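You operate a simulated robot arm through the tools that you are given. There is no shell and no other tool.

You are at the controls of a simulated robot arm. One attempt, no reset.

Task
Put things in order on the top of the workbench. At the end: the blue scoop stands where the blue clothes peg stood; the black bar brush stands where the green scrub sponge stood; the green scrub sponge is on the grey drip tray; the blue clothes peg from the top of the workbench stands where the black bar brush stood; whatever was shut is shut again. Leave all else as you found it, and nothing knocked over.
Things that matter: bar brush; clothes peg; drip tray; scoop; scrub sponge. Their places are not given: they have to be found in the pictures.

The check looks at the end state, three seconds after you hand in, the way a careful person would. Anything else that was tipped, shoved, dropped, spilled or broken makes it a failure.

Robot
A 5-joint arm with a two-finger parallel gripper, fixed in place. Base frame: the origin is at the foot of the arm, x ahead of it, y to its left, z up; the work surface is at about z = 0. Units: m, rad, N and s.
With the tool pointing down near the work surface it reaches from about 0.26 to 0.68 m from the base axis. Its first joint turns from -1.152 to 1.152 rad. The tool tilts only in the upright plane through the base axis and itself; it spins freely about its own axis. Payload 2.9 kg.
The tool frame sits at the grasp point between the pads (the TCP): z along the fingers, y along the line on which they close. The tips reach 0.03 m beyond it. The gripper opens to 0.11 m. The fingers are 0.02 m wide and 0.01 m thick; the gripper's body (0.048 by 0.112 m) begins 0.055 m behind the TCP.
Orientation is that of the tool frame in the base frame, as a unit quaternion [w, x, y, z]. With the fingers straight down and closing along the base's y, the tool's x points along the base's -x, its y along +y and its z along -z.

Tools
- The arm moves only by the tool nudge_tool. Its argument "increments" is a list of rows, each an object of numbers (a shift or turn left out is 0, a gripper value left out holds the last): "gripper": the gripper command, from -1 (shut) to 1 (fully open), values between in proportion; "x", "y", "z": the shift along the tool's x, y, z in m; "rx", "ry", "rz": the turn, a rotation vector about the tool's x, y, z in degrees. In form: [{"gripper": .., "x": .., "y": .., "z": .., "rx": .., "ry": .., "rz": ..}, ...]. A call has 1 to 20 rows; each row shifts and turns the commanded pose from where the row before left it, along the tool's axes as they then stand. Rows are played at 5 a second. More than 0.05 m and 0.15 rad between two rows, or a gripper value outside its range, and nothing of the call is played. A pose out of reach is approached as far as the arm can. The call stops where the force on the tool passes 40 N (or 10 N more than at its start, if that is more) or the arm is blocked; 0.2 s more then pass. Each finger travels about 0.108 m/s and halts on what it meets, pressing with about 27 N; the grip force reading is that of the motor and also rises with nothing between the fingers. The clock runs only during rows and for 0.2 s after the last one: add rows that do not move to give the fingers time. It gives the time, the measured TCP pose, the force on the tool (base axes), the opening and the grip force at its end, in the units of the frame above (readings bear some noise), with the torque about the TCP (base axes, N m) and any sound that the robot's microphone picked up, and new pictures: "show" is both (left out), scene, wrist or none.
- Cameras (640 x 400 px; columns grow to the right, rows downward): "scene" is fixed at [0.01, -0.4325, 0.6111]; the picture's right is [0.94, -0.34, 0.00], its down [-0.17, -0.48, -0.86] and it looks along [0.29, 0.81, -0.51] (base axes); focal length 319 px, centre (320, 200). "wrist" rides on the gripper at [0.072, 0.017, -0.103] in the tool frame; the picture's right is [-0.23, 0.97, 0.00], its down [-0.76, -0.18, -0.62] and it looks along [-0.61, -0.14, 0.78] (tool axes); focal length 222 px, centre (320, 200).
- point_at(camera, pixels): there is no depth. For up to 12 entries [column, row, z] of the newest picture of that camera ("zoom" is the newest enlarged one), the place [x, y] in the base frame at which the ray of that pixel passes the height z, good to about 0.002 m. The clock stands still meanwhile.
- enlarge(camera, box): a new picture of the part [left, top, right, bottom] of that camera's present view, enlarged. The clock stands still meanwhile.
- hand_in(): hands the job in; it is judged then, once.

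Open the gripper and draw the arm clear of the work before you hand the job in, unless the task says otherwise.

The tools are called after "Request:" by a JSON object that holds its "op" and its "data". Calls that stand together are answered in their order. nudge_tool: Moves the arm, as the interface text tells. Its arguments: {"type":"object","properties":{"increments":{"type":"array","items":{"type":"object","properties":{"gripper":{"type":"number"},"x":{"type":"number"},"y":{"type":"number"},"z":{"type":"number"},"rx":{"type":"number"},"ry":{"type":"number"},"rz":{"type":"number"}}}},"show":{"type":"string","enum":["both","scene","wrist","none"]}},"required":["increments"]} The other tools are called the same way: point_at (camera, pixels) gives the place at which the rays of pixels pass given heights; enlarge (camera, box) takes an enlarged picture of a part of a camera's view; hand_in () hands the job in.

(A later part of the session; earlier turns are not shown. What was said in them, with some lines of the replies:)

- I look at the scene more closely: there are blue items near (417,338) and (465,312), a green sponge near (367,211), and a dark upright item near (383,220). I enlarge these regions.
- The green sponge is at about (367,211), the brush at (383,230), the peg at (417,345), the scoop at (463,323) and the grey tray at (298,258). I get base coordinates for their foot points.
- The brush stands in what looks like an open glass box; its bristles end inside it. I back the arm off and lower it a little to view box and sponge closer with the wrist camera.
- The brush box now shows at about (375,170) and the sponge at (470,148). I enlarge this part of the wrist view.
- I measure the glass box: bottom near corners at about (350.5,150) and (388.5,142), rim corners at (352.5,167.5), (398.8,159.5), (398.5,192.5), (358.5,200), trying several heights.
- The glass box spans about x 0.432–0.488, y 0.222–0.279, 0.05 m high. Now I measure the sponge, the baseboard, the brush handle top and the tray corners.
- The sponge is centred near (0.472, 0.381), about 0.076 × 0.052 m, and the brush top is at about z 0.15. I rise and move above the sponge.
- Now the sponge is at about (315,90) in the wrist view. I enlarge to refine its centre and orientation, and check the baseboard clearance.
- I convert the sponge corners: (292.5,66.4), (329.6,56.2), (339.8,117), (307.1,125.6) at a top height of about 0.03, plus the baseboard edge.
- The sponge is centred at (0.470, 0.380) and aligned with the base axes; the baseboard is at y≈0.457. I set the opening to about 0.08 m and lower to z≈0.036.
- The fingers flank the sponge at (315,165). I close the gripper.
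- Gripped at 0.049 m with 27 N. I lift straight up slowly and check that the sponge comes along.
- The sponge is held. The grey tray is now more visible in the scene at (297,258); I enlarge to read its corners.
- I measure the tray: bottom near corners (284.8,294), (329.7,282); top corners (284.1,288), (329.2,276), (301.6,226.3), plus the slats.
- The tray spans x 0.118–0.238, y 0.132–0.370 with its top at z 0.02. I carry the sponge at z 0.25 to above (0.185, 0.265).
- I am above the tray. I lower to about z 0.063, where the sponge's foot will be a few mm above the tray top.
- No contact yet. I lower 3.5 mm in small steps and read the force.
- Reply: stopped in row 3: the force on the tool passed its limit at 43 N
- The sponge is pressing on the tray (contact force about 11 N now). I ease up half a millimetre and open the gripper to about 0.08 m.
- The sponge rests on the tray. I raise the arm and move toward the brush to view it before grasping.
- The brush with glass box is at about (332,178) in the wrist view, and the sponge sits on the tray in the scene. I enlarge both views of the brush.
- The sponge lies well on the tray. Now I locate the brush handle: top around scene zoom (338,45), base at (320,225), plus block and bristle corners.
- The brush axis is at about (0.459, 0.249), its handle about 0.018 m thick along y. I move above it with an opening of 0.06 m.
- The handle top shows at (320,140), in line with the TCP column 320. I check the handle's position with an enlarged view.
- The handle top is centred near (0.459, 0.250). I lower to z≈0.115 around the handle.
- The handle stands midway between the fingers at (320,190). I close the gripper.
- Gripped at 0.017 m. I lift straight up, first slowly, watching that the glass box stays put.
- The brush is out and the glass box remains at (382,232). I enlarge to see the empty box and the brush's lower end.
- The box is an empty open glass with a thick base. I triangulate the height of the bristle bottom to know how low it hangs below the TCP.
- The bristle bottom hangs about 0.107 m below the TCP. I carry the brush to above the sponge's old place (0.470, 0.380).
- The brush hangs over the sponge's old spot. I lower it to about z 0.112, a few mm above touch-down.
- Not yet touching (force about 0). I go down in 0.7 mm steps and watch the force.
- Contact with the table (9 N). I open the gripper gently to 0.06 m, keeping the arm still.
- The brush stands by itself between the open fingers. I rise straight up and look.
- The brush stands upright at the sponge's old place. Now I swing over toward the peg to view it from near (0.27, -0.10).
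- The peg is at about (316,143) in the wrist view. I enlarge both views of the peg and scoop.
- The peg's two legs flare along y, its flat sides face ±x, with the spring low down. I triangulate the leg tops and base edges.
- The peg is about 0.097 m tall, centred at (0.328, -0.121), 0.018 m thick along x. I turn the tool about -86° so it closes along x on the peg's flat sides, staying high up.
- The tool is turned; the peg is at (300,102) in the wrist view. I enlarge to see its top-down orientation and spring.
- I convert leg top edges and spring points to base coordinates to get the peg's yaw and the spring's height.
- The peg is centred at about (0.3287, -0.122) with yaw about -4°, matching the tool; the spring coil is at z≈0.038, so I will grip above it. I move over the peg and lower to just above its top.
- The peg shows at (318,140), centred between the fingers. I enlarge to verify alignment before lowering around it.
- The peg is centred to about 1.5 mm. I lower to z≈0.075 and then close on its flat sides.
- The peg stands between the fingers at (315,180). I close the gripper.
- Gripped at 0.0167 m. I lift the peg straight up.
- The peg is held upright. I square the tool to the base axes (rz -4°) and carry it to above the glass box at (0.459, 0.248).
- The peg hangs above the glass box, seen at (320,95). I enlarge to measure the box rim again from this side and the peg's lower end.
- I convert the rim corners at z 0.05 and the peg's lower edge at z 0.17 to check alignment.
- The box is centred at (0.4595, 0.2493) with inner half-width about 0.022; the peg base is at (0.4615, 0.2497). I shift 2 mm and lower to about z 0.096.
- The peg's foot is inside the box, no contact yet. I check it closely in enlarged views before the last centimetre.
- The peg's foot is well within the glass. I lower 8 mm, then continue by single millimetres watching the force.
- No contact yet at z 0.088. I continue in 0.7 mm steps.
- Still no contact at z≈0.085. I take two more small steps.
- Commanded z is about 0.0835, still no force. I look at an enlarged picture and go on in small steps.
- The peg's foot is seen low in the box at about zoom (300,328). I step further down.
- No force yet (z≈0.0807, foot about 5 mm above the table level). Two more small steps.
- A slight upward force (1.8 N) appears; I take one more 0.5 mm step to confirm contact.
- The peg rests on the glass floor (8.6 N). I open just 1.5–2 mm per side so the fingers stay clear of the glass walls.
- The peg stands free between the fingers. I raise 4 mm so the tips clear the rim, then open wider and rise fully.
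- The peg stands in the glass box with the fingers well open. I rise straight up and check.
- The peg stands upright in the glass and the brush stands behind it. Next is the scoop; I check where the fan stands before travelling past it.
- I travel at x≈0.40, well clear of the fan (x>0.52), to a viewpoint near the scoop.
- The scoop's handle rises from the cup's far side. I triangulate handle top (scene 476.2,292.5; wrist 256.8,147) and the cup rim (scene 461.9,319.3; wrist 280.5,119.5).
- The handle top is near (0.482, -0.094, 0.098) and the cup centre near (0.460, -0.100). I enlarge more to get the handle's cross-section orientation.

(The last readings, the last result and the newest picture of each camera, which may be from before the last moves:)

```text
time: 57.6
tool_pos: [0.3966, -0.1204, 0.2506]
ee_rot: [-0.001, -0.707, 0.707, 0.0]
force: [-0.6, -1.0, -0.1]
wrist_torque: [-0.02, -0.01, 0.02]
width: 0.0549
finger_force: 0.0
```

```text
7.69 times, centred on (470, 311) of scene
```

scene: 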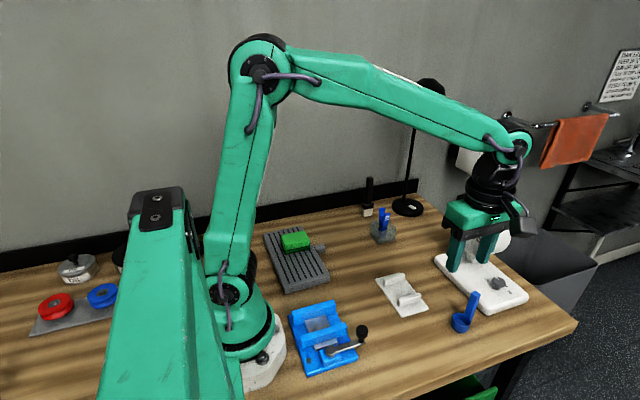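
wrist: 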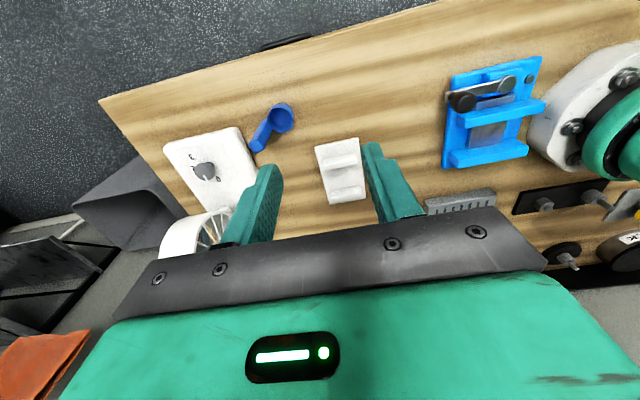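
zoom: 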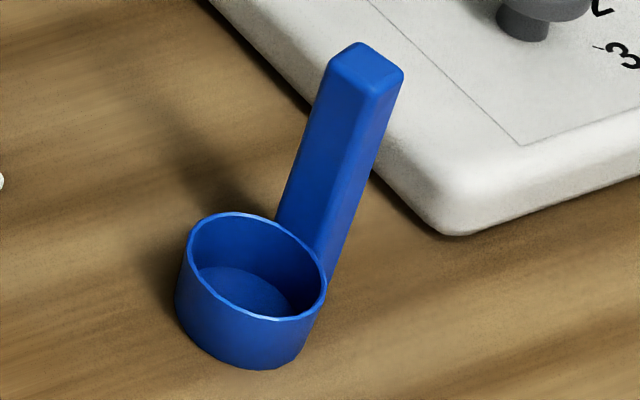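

I convert the handle's top face corners at z 0.098 to base coordinates.

Request:
{"op": "point_at", "data": {"camera": "wrist", "pixels": [[249.0, 143.3, 0.096], [256.8, 139.5, 0.096], [264.0, 147.5, 0.096], [255.3, 153.0, 0.096], [262.5, 121.5, 0.03], [267, 118, 0.03], [272.2, 129.5, 0.03], [270, 125, 0.03], [267.6, 120, 0.03]]}}

Request:
{"op": "point_at", "data": {"camera": "scene", "pixels": [[470.4, 294.0, 0.096], [475.3, 290.4, 0.096], [480.9, 294.0, 0.096], [477.5, 297.5, 0.096], [472.3, 321.2, 0.015], [471, 324, 0.01], [463.5, 313, 0.03]]}}

```text
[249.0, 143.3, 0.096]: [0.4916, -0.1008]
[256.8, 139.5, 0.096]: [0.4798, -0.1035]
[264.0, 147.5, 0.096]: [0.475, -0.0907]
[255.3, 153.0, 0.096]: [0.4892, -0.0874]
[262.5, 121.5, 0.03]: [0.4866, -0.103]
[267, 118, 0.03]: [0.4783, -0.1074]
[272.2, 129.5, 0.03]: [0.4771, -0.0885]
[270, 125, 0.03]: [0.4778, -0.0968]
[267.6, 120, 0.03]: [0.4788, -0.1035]
```

```text
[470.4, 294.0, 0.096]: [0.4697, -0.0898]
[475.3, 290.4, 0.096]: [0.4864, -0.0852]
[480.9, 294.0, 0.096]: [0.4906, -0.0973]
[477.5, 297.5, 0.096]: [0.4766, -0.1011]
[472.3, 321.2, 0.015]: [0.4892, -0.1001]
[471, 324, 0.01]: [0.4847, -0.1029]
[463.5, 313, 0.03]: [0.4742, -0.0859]
```

The scoop's handle is about 0.013 m square, yawed about 15°, with its axis at (0.482, -0.0945). I turn the tool back by 75° so it closes across the handle, staying high.

Request:
{"op": "nudge_tool", "data": {"increments": [{"rz": 8}, {"rz": 8}, {"rz": 8}, {"rz": 8}, {"rz": 8}, {"rz": 8}, {"rz": 8}, {"rz": 8}, {"rz": 8}, {"rz": 3}, {}, {}], "show": "wrist"}}

Request:
{"op": "point_at", "data": {"camera": "scene", "pixels": [[362, 331, 0.05], [362, 331, 0.07], [385, 300, 0.0], [429, 308, 0.0]]}}

```text
time: 60.2
tool_pos: [0.3978, -0.1215, 0.25]
ee_rot: [0.0, -0.13, 0.992, -0.001]
force: [0.6, -0.4, 0.8]
wrist_torque: [-0.01, 0.0, 0.0]
width: 0.0551
finger_force: 0.0
```

wrist: 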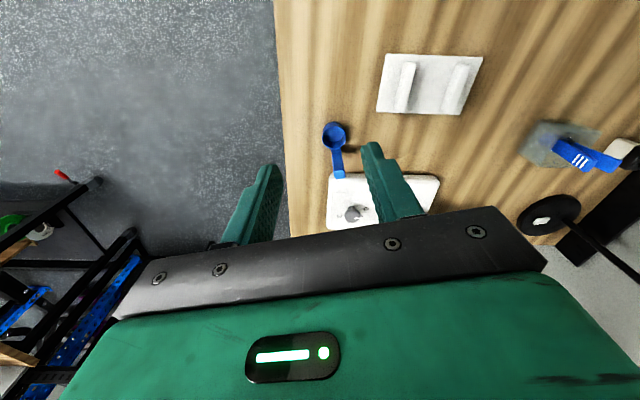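

```text
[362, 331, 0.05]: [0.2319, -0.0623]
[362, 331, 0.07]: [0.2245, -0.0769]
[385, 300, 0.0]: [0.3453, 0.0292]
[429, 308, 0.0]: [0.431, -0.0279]
```

The tool now closes along (-0.26, 0.97). I move over the handle and lower to z≈0.145, just above the handle top.

Request:
{"op": "nudge_tool", "data": {"increments": [{"x": -0.03, "y": 0.0015}, {"x": -0.03, "y": 0.0014}, {"x": -0.0286, "y": 0.0014}, {"z": 0.035}, {"z": 0.035}, {"z": 0.035}, {}, {}], "show": "both"}}

Request:
{"op": "enlarge", "data": {"camera": "wrist", "box": [240, 90, 400, 240]}}

```text
time: 62.0
tool_pos: [0.48, -0.0941, 0.1449]
ee_rot: [0.0, -0.131, 0.991, 0.0]
force: [0.6, 0.2, 0.9]
wrist_torque: [0.0, 0.04, -0.02]
width: 0.055
finger_force: 0.0
```

scene: 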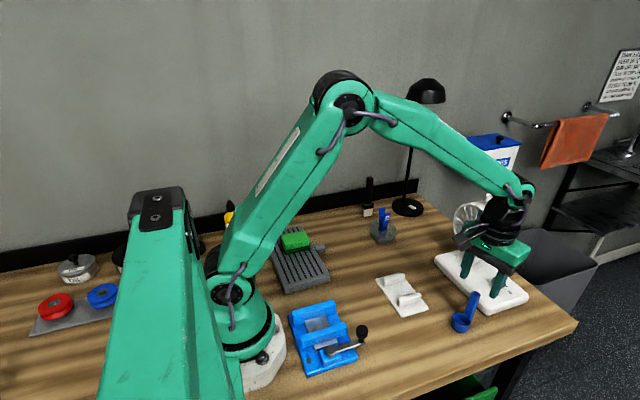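
wrist: 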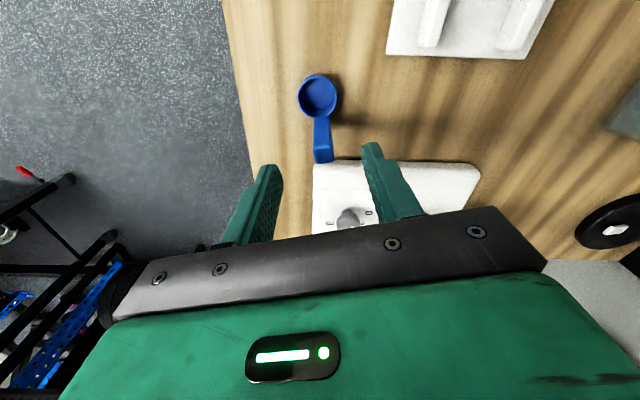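

```text
2.67 times, centred on (320, 165) of wrist
```

zoom: 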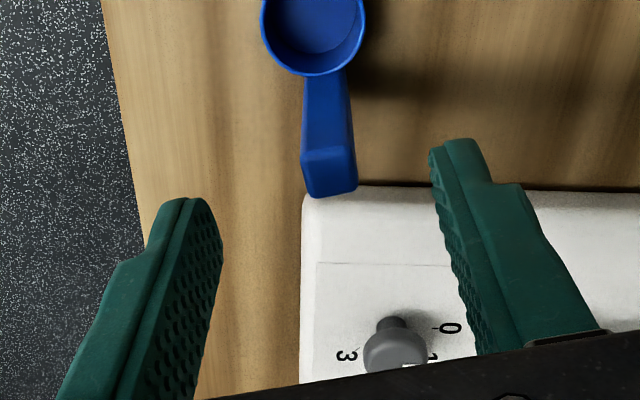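

The handle top face is centred at about (323.7,154.5). I convert it to refine the position.

Request:
{"op": "point_at", "data": {"camera": "wrist", "pixels": [[323.7, 154.5, 0.096], [313.3, 147, 0.096], [332, 145.5, 0.096], [333.9, 160.5, 0.096], [315.5, 163.9, 0.096], [320, 151, 0.096], [318, 96, 0.032]]}}

```text
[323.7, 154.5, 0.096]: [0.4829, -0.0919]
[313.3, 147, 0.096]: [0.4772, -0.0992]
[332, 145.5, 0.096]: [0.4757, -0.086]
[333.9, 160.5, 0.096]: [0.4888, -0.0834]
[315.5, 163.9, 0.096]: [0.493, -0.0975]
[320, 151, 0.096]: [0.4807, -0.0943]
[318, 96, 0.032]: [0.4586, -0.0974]
```

The handle axis is at about (0.483, -0.092). I shift by 2–3 mm, turn 2° back, and lower to z≈0.070.

Request:
{"op": "nudge_tool", "data": {"increments": [{"x": -0.0025, "y": 0.0014, "rz": 2}, {"z": 0.03}, {"z": 0.025}, {"z": 0.02}, {}, {}], "show": "both"}}

Request:
{"op": "enlarge", "data": {"camera": "wrist", "box": [240, 90, 400, 240]}}

Request:
{"op": "enlarge", "data": {"camera": "scene", "box": [430, 230, 530, 340]}}

```text
time: 63.4
tool_pos: [0.4849, -0.0937, 0.0706]
ee_rot: [0.0, -0.113, 0.994, -0.001]
force: [0.1, -0.4, -0.1]
wrist_torque: [-0.01, -0.02, -0.02]
width: 0.055
finger_force: 0.0
```

scene: 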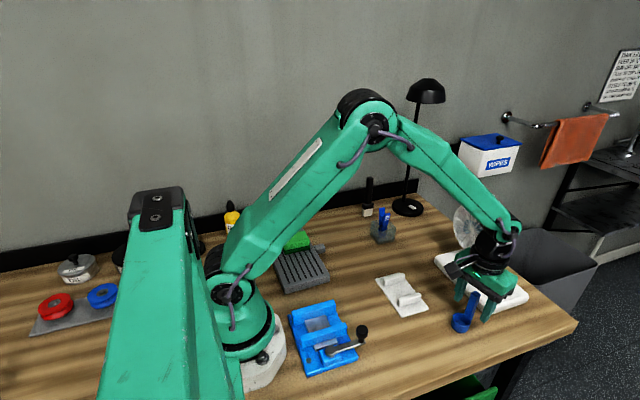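
wrist: 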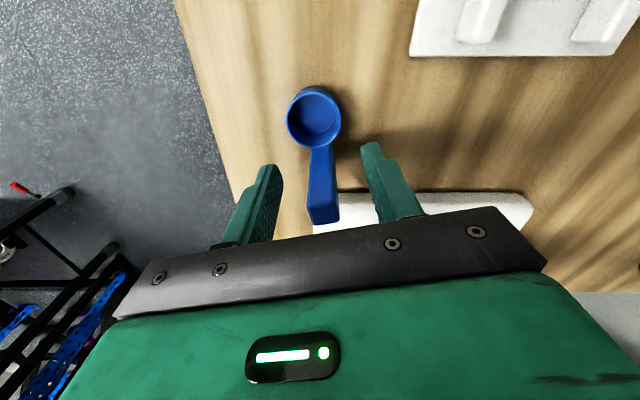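

```text
2.67 times, centred on (320, 165) of wrist
```

zoom: 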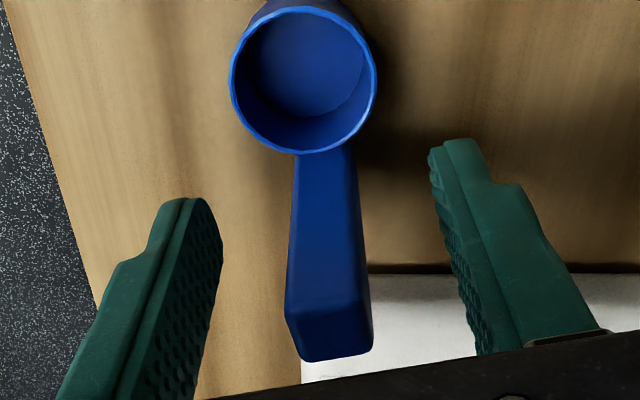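

```text
3.64 times, centred on (480, 285) of scene
```

zoom: 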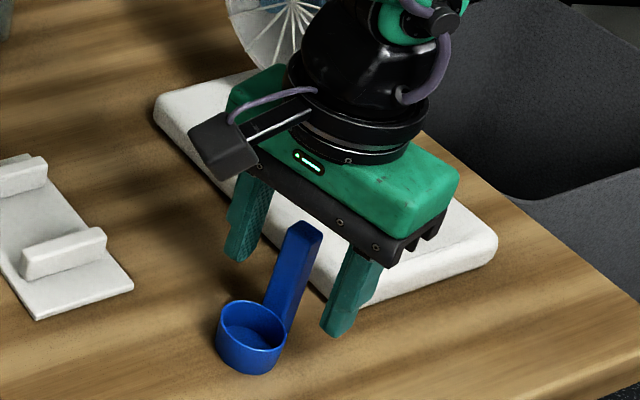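

The handle is between the fingers, centred. I close the gripper on it.

Request:
{"op": "nudge_tool", "data": {"increments": [{"gripper": -0.4}, {"gripper": -0.7}, {"gripper": -1}, {}, {}], "show": "both"}}

```text
time: 64.6
tool_pos: [0.4835, -0.0928, 0.0723]
ee_rot: [0.0, -0.113, 0.994, 0.0]
force: [0.0, -0.6, 0.6]
wrist_torque: [0.01, 0.01, 0.03]
width: 0.0147
finger_force: 27.0
```

scene: 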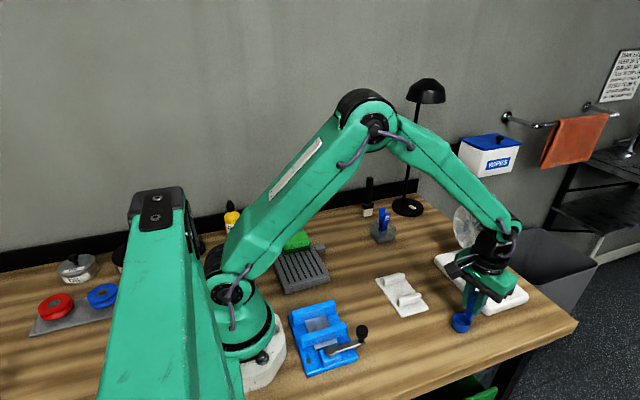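
wrist: 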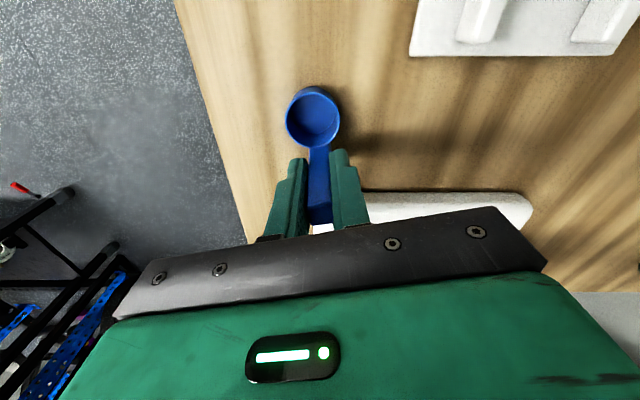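

Gripped at 0.0147 m. I lift the scoop straight up 0.11 m.

Request:
{"op": "nudge_tool", "data": {"increments": [{"z": -0.01}, {"z": -0.03}, {"z": -0.035}, {"z": -0.035}, {}], "show": "both"}}

```text
time: 65.8
tool_pos: [0.4846, -0.0913, 0.1807]
ee_rot: [-0.001, -0.113, 0.994, -0.001]
force: [-0.1, -0.3, -0.4]
wrist_torque: [-0.01, -0.04, 0.0]
width: 0.0149
finger_force: 27.4
```

scene: 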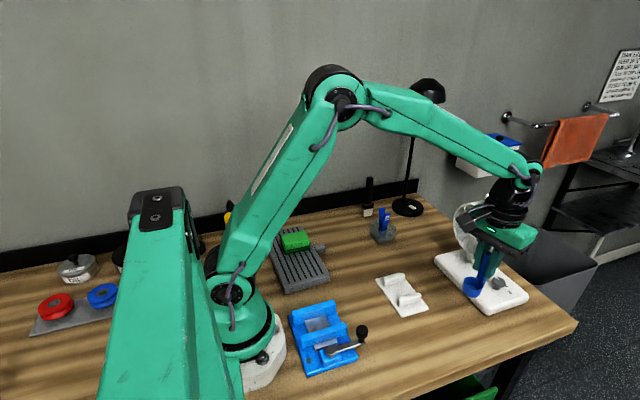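
wrist: 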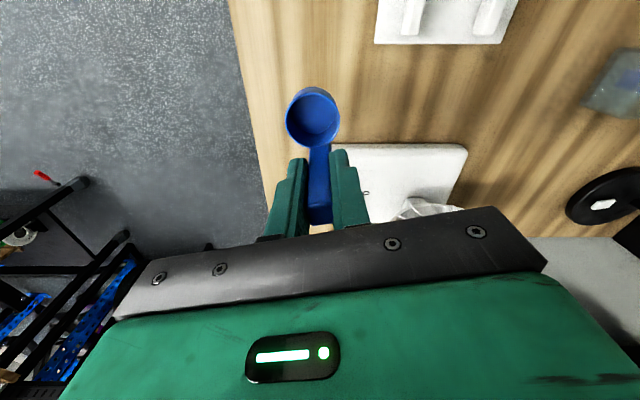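

The scoop hangs upright from the fingers. I carry it back to over the peg's old place.

Request:
{"op": "nudge_tool", "data": {"increments": [{"x": 0.0342, "y": 0.0019}, {"x": 0.0342, "y": 0.0019}, {"x": 0.0341, "y": 0.0019}, {"x": 0.0341, "y": 0.0018}, {}, {}], "show": "both"}}

```text
time: 67.2
tool_pos: [0.3478, -0.1158, 0.1795]
ee_rot: [0.0, -0.114, 0.993, 0.0]
force: [-0.6, -0.5, -0.1]
wrist_torque: [0.03, 0.02, 0.03]
width: 0.0149
finger_force: 26.7
```

scene: 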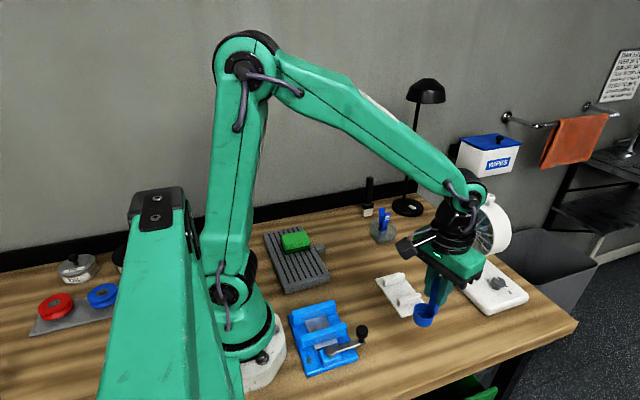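
wrist: 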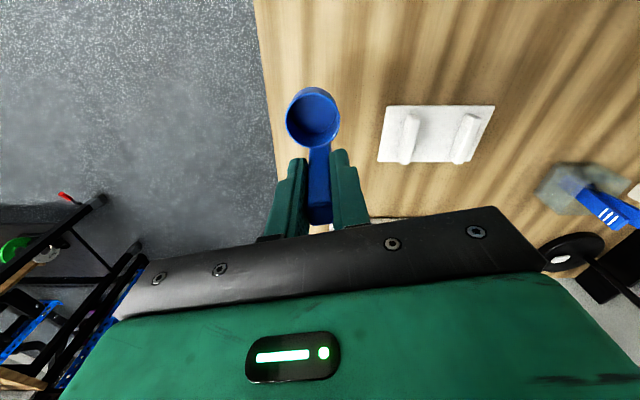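

I check the table's front edge near this place before lowering: edge points in the scene at about (452.8,380) and (540,346).

Request:
{"op": "point_at", "data": {"camera": "scene", "pixels": [[452.8, 380, 0.0], [540, 346, 0.0], [420, 395, 0.0]]}}

Request:
{"op": "enlarge", "data": {"camera": "scene", "box": [370, 270, 500, 400]}}

```text
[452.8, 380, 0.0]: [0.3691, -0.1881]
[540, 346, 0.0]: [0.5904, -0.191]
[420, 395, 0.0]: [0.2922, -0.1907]
```

```text
3.08 times, centred on (435, 335) of scene
```

zoom: 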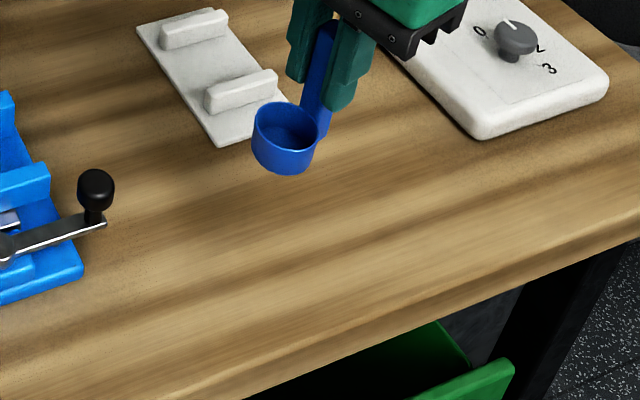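

The edge is at y≈-0.19, so the place is well on the table. I lower to z≈0.075, about 5 mm above touch-down.

Request:
{"op": "nudge_tool", "data": {"increments": [{"z": 0.03}, {"z": 0.03}, {"z": 0.025}, {"z": 0.015}, {"z": 0.005}, {}, {}], "show": "both"}}

```text
time: 68.8
tool_pos: [0.3477, -0.1161, 0.0738]
ee_rot: [0.0, -0.113, 0.994, 0.0]
force: [-0.1, 0.5, -0.5]
wrist_torque: [0.0, -0.01, -0.04]
width: 0.0149
finger_force: 26.9
```

scene: 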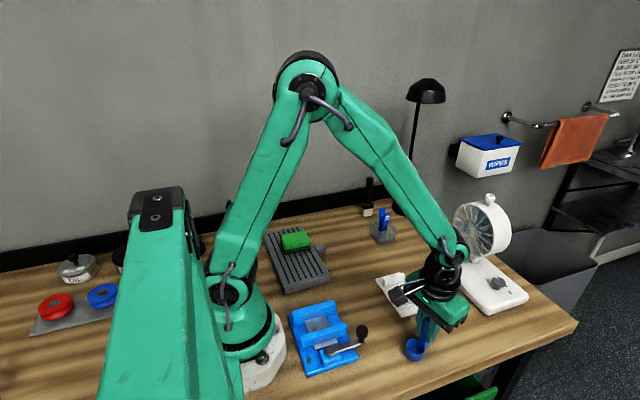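
wrist: 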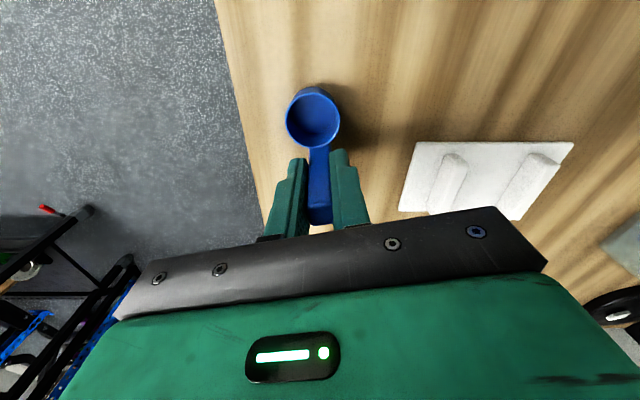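

No contact yet. I lower in fine steps and watch the force.

Request:
{"op": "nudge_tool", "data": {"increments": [{"z": 0.001}, {"z": 0.001}, {"z": 0.0007}, {"z": 0.0005}, {}], "show": "none"}}

```text
time: 70.0
tool_pos: [0.349, -0.1149, 0.0721]
ee_rot: [0.0, -0.114, 0.993, 0.0]
force: [-0.3, -0.3, -0.6]
wrist_torque: [0.0, -0.01, -0.03]
width: 0.0149
finger_force: 27.1
```

Request:
{"op": "nudge_tool", "data": {"increments": [{"z": 0.0006}, {"z": 0.0006}, {}], "show": "none"}}

```text
time: 70.8
tool_pos: [0.3487, -0.1155, 0.0705]
ee_rot: [0.0, -0.113, 0.994, 0.0]
force: [-0.3, 0.6, 2.4]
wrist_torque: [0.05, 0.03, 0.0]
width: 0.0147
finger_force: 26.8
```

A first upward force (2.4 N) appears at z≈0.0706, as expected. One more 0.5 mm step to confirm.

Request:
{"op": "nudge_tool", "data": {"increments": [{"z": 0.0005}, {}], "show": "none"}}

```text
time: 71.4
tool_pos: [0.3484, -0.1153, 0.0712]
ee_rot: [0.0, -0.113, 0.994, 0.0]
force: [-3.4, -1.1, 15.2]
wrist_torque: [-0.03, 0.41, -0.02]
width: 0.0146
finger_force: 27.3
```

The scoop is on the table (15 N). I ease off by 0.3 mm and open the fingers gently.

Request:
{"op": "nudge_tool", "data": {"increments": [{"z": -0.0003}, {"gripper": -0.65}, {"gripper": -0.4}, {"gripper": 0.0}, {}, {}], "show": "both"}}

Request:
{"op": "enlarge", "data": {"camera": "scene", "box": [370, 270, 500, 400]}}

```text
time: 72.8
tool_pos: [0.3494, -0.1164, 0.0702]
ee_rot: [0.0, -0.113, 0.994, 0.001]
force: [-1.1, -0.1, 0.2]
wrist_torque: [0.01, 0.02, 0.05]
width: 0.055
finger_force: 0.0
```

scene: 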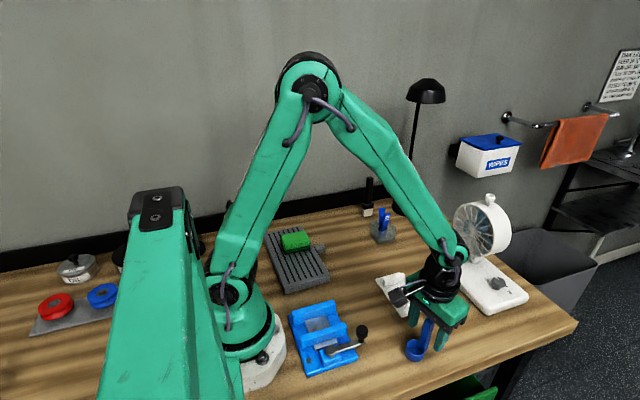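
wrist: 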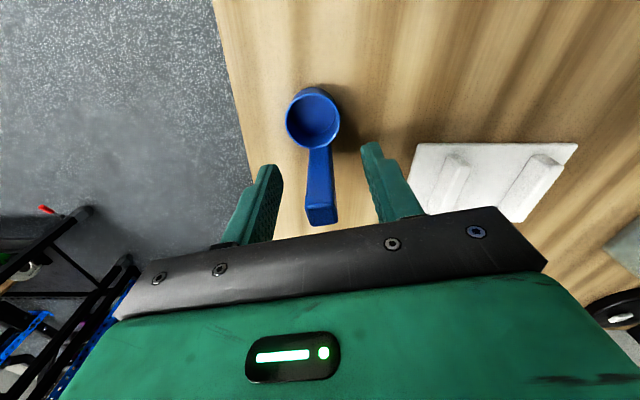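

```text
3.08 times, centred on (435, 335) of scene
```

zoom: 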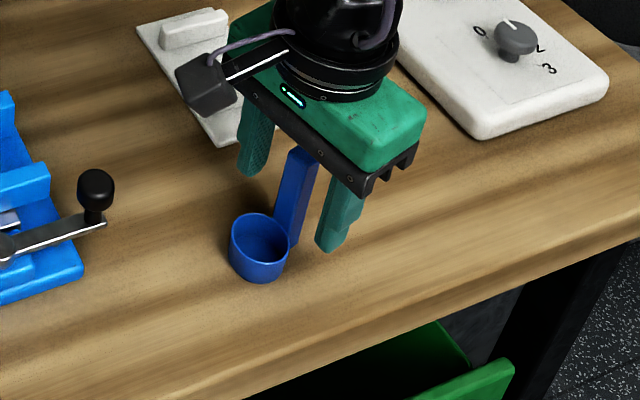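

The scoop stands by itself. I rise straight up and then draw the arm away to a clear pose.

Request:
{"op": "nudge_tool", "data": {"increments": [{"z": -0.02}, {"z": -0.035}, {"z": -0.04}, {"z": -0.04}, {"z": -0.04}, {"z": -0.03}, {"y": 0.04}, {"y": 0.04}, {"y": 0.04}, {"y": 0.04}, {"gripper": 1}, {}], "show": "both"}}

```text
time: 75.4
tool_pos: [0.3129, 0.0434, 0.2767]
ee_rot: [-0.001, -0.113, 0.994, 0.0]
force: [-0.5, -0.1, 0.1]
wrist_torque: [-0.01, -0.01, -0.06]
width: 0.1101
finger_force: 0.1
```

scene: 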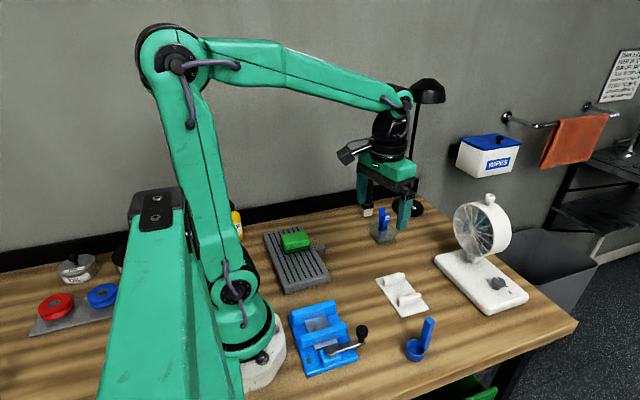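
wrist: 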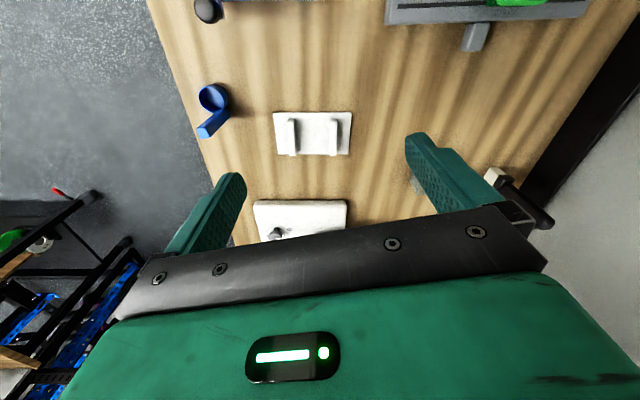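

All four items look placed. I enlarge the scene to verify the end state of each item.

Request:
{"op": "enlarge", "data": {"camera": "scene", "box": [340, 190, 540, 375]}}

Request:
{"op": "enlarge", "data": {"camera": "scene", "box": [240, 200, 400, 390]}}

Request:
{"op": "point_at", "data": {"camera": "scene", "pixels": [[415, 349, 0.03], [414, 361, 0.0]]}}

Request:
{"op": "point_at", "data": {"camera": "wrist", "pixels": [[213, 98, 0.03], [204, 132, 0.096], [497, 177, 0.0]]}}

```text
2.16 times, centred on (440, 282) of scene
```

zoom: 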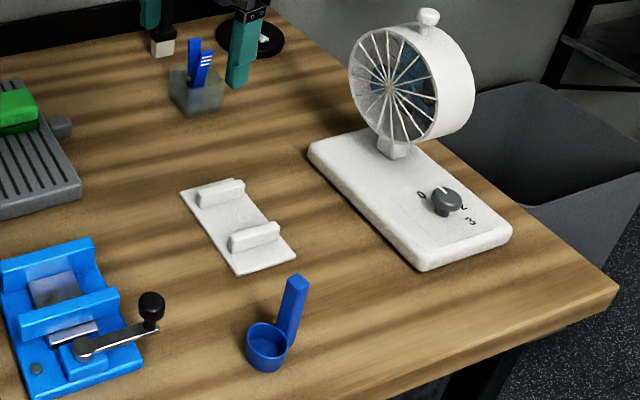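

```text
2.11 times, centred on (320, 295) of scene
```

zoom: 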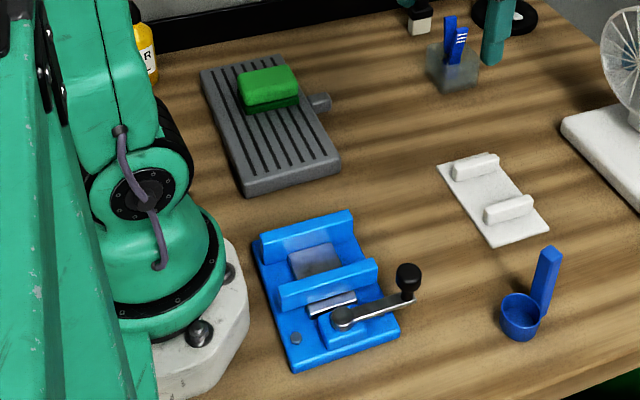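

```text
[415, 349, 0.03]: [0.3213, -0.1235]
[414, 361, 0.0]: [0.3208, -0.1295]
```

```text
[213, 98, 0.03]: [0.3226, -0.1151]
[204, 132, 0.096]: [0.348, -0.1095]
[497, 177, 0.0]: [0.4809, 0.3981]
```

The sponge lies on the tray, the peg stands in the glass, the scoop stands at the peg's old place. I raise the arm a bit and shift it so the brush is visible for a last check.

Request:
{"op": "nudge_tool", "data": {"increments": [{"z": -0.03}, {"y": -0.03, "z": -0.02}, {"y": -0.03}, {}, {}], "show": "scene"}}

Request:
{"op": "enlarge", "data": {"camera": "scene", "box": [330, 160, 450, 260]}}

```text
time: 76.6
tool_pos: [0.3277, -0.0176, 0.3254]
ee_rot: [0.0, -0.113, 0.994, 0.0]
force: [0.9, -0.4, -0.2]
wrist_torque: [0.03, 0.02, 0.0]
width: 0.1101
finger_force: 0.1
```

scene: 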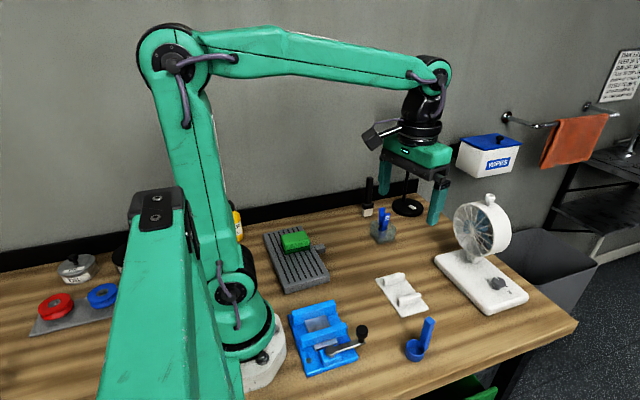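

```text
4.00 times, centred on (390, 210) of scene
```

zoom: 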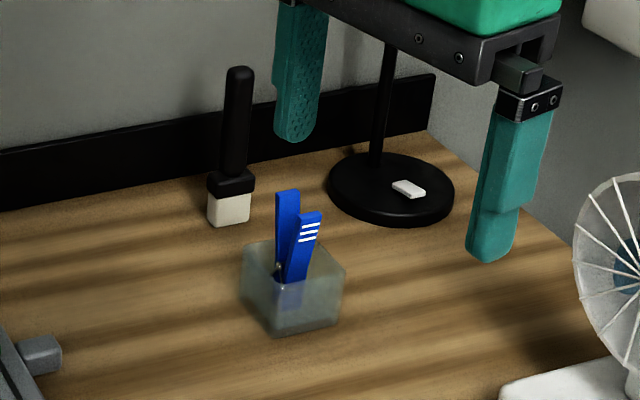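

The brush stands upright at (368,207), the peg stands in the glass, the sponge is on the tray and the scoop stands at (418,345). The gripper is open and the arm is clear, so I hand in.

Request:
{"op": "hand_in", "data": {}}

```text
The job is handed in.
```

All four items are in their new places, and the job is handed in. I have no verdict from the check, but the last pictures showed everything standing and nothing else disturbed.

- **Sponge:** the green scrub sponge lies flat on the grey drip tray.
- **Brush:** the black bar brush stands upright where the sponge stood.
- **Peg:** the brush had been standing in a small open glass box, so the blue clothes peg now stands upright inside that box. The box did not visibly move.
- **Scoop:** the blue scoop stands where the peg stood. Cup and handle together are centred on the peg's old spot.

I opened nothing, so there was nothing to shut again. The gripper is open and the arm is clear of the work.
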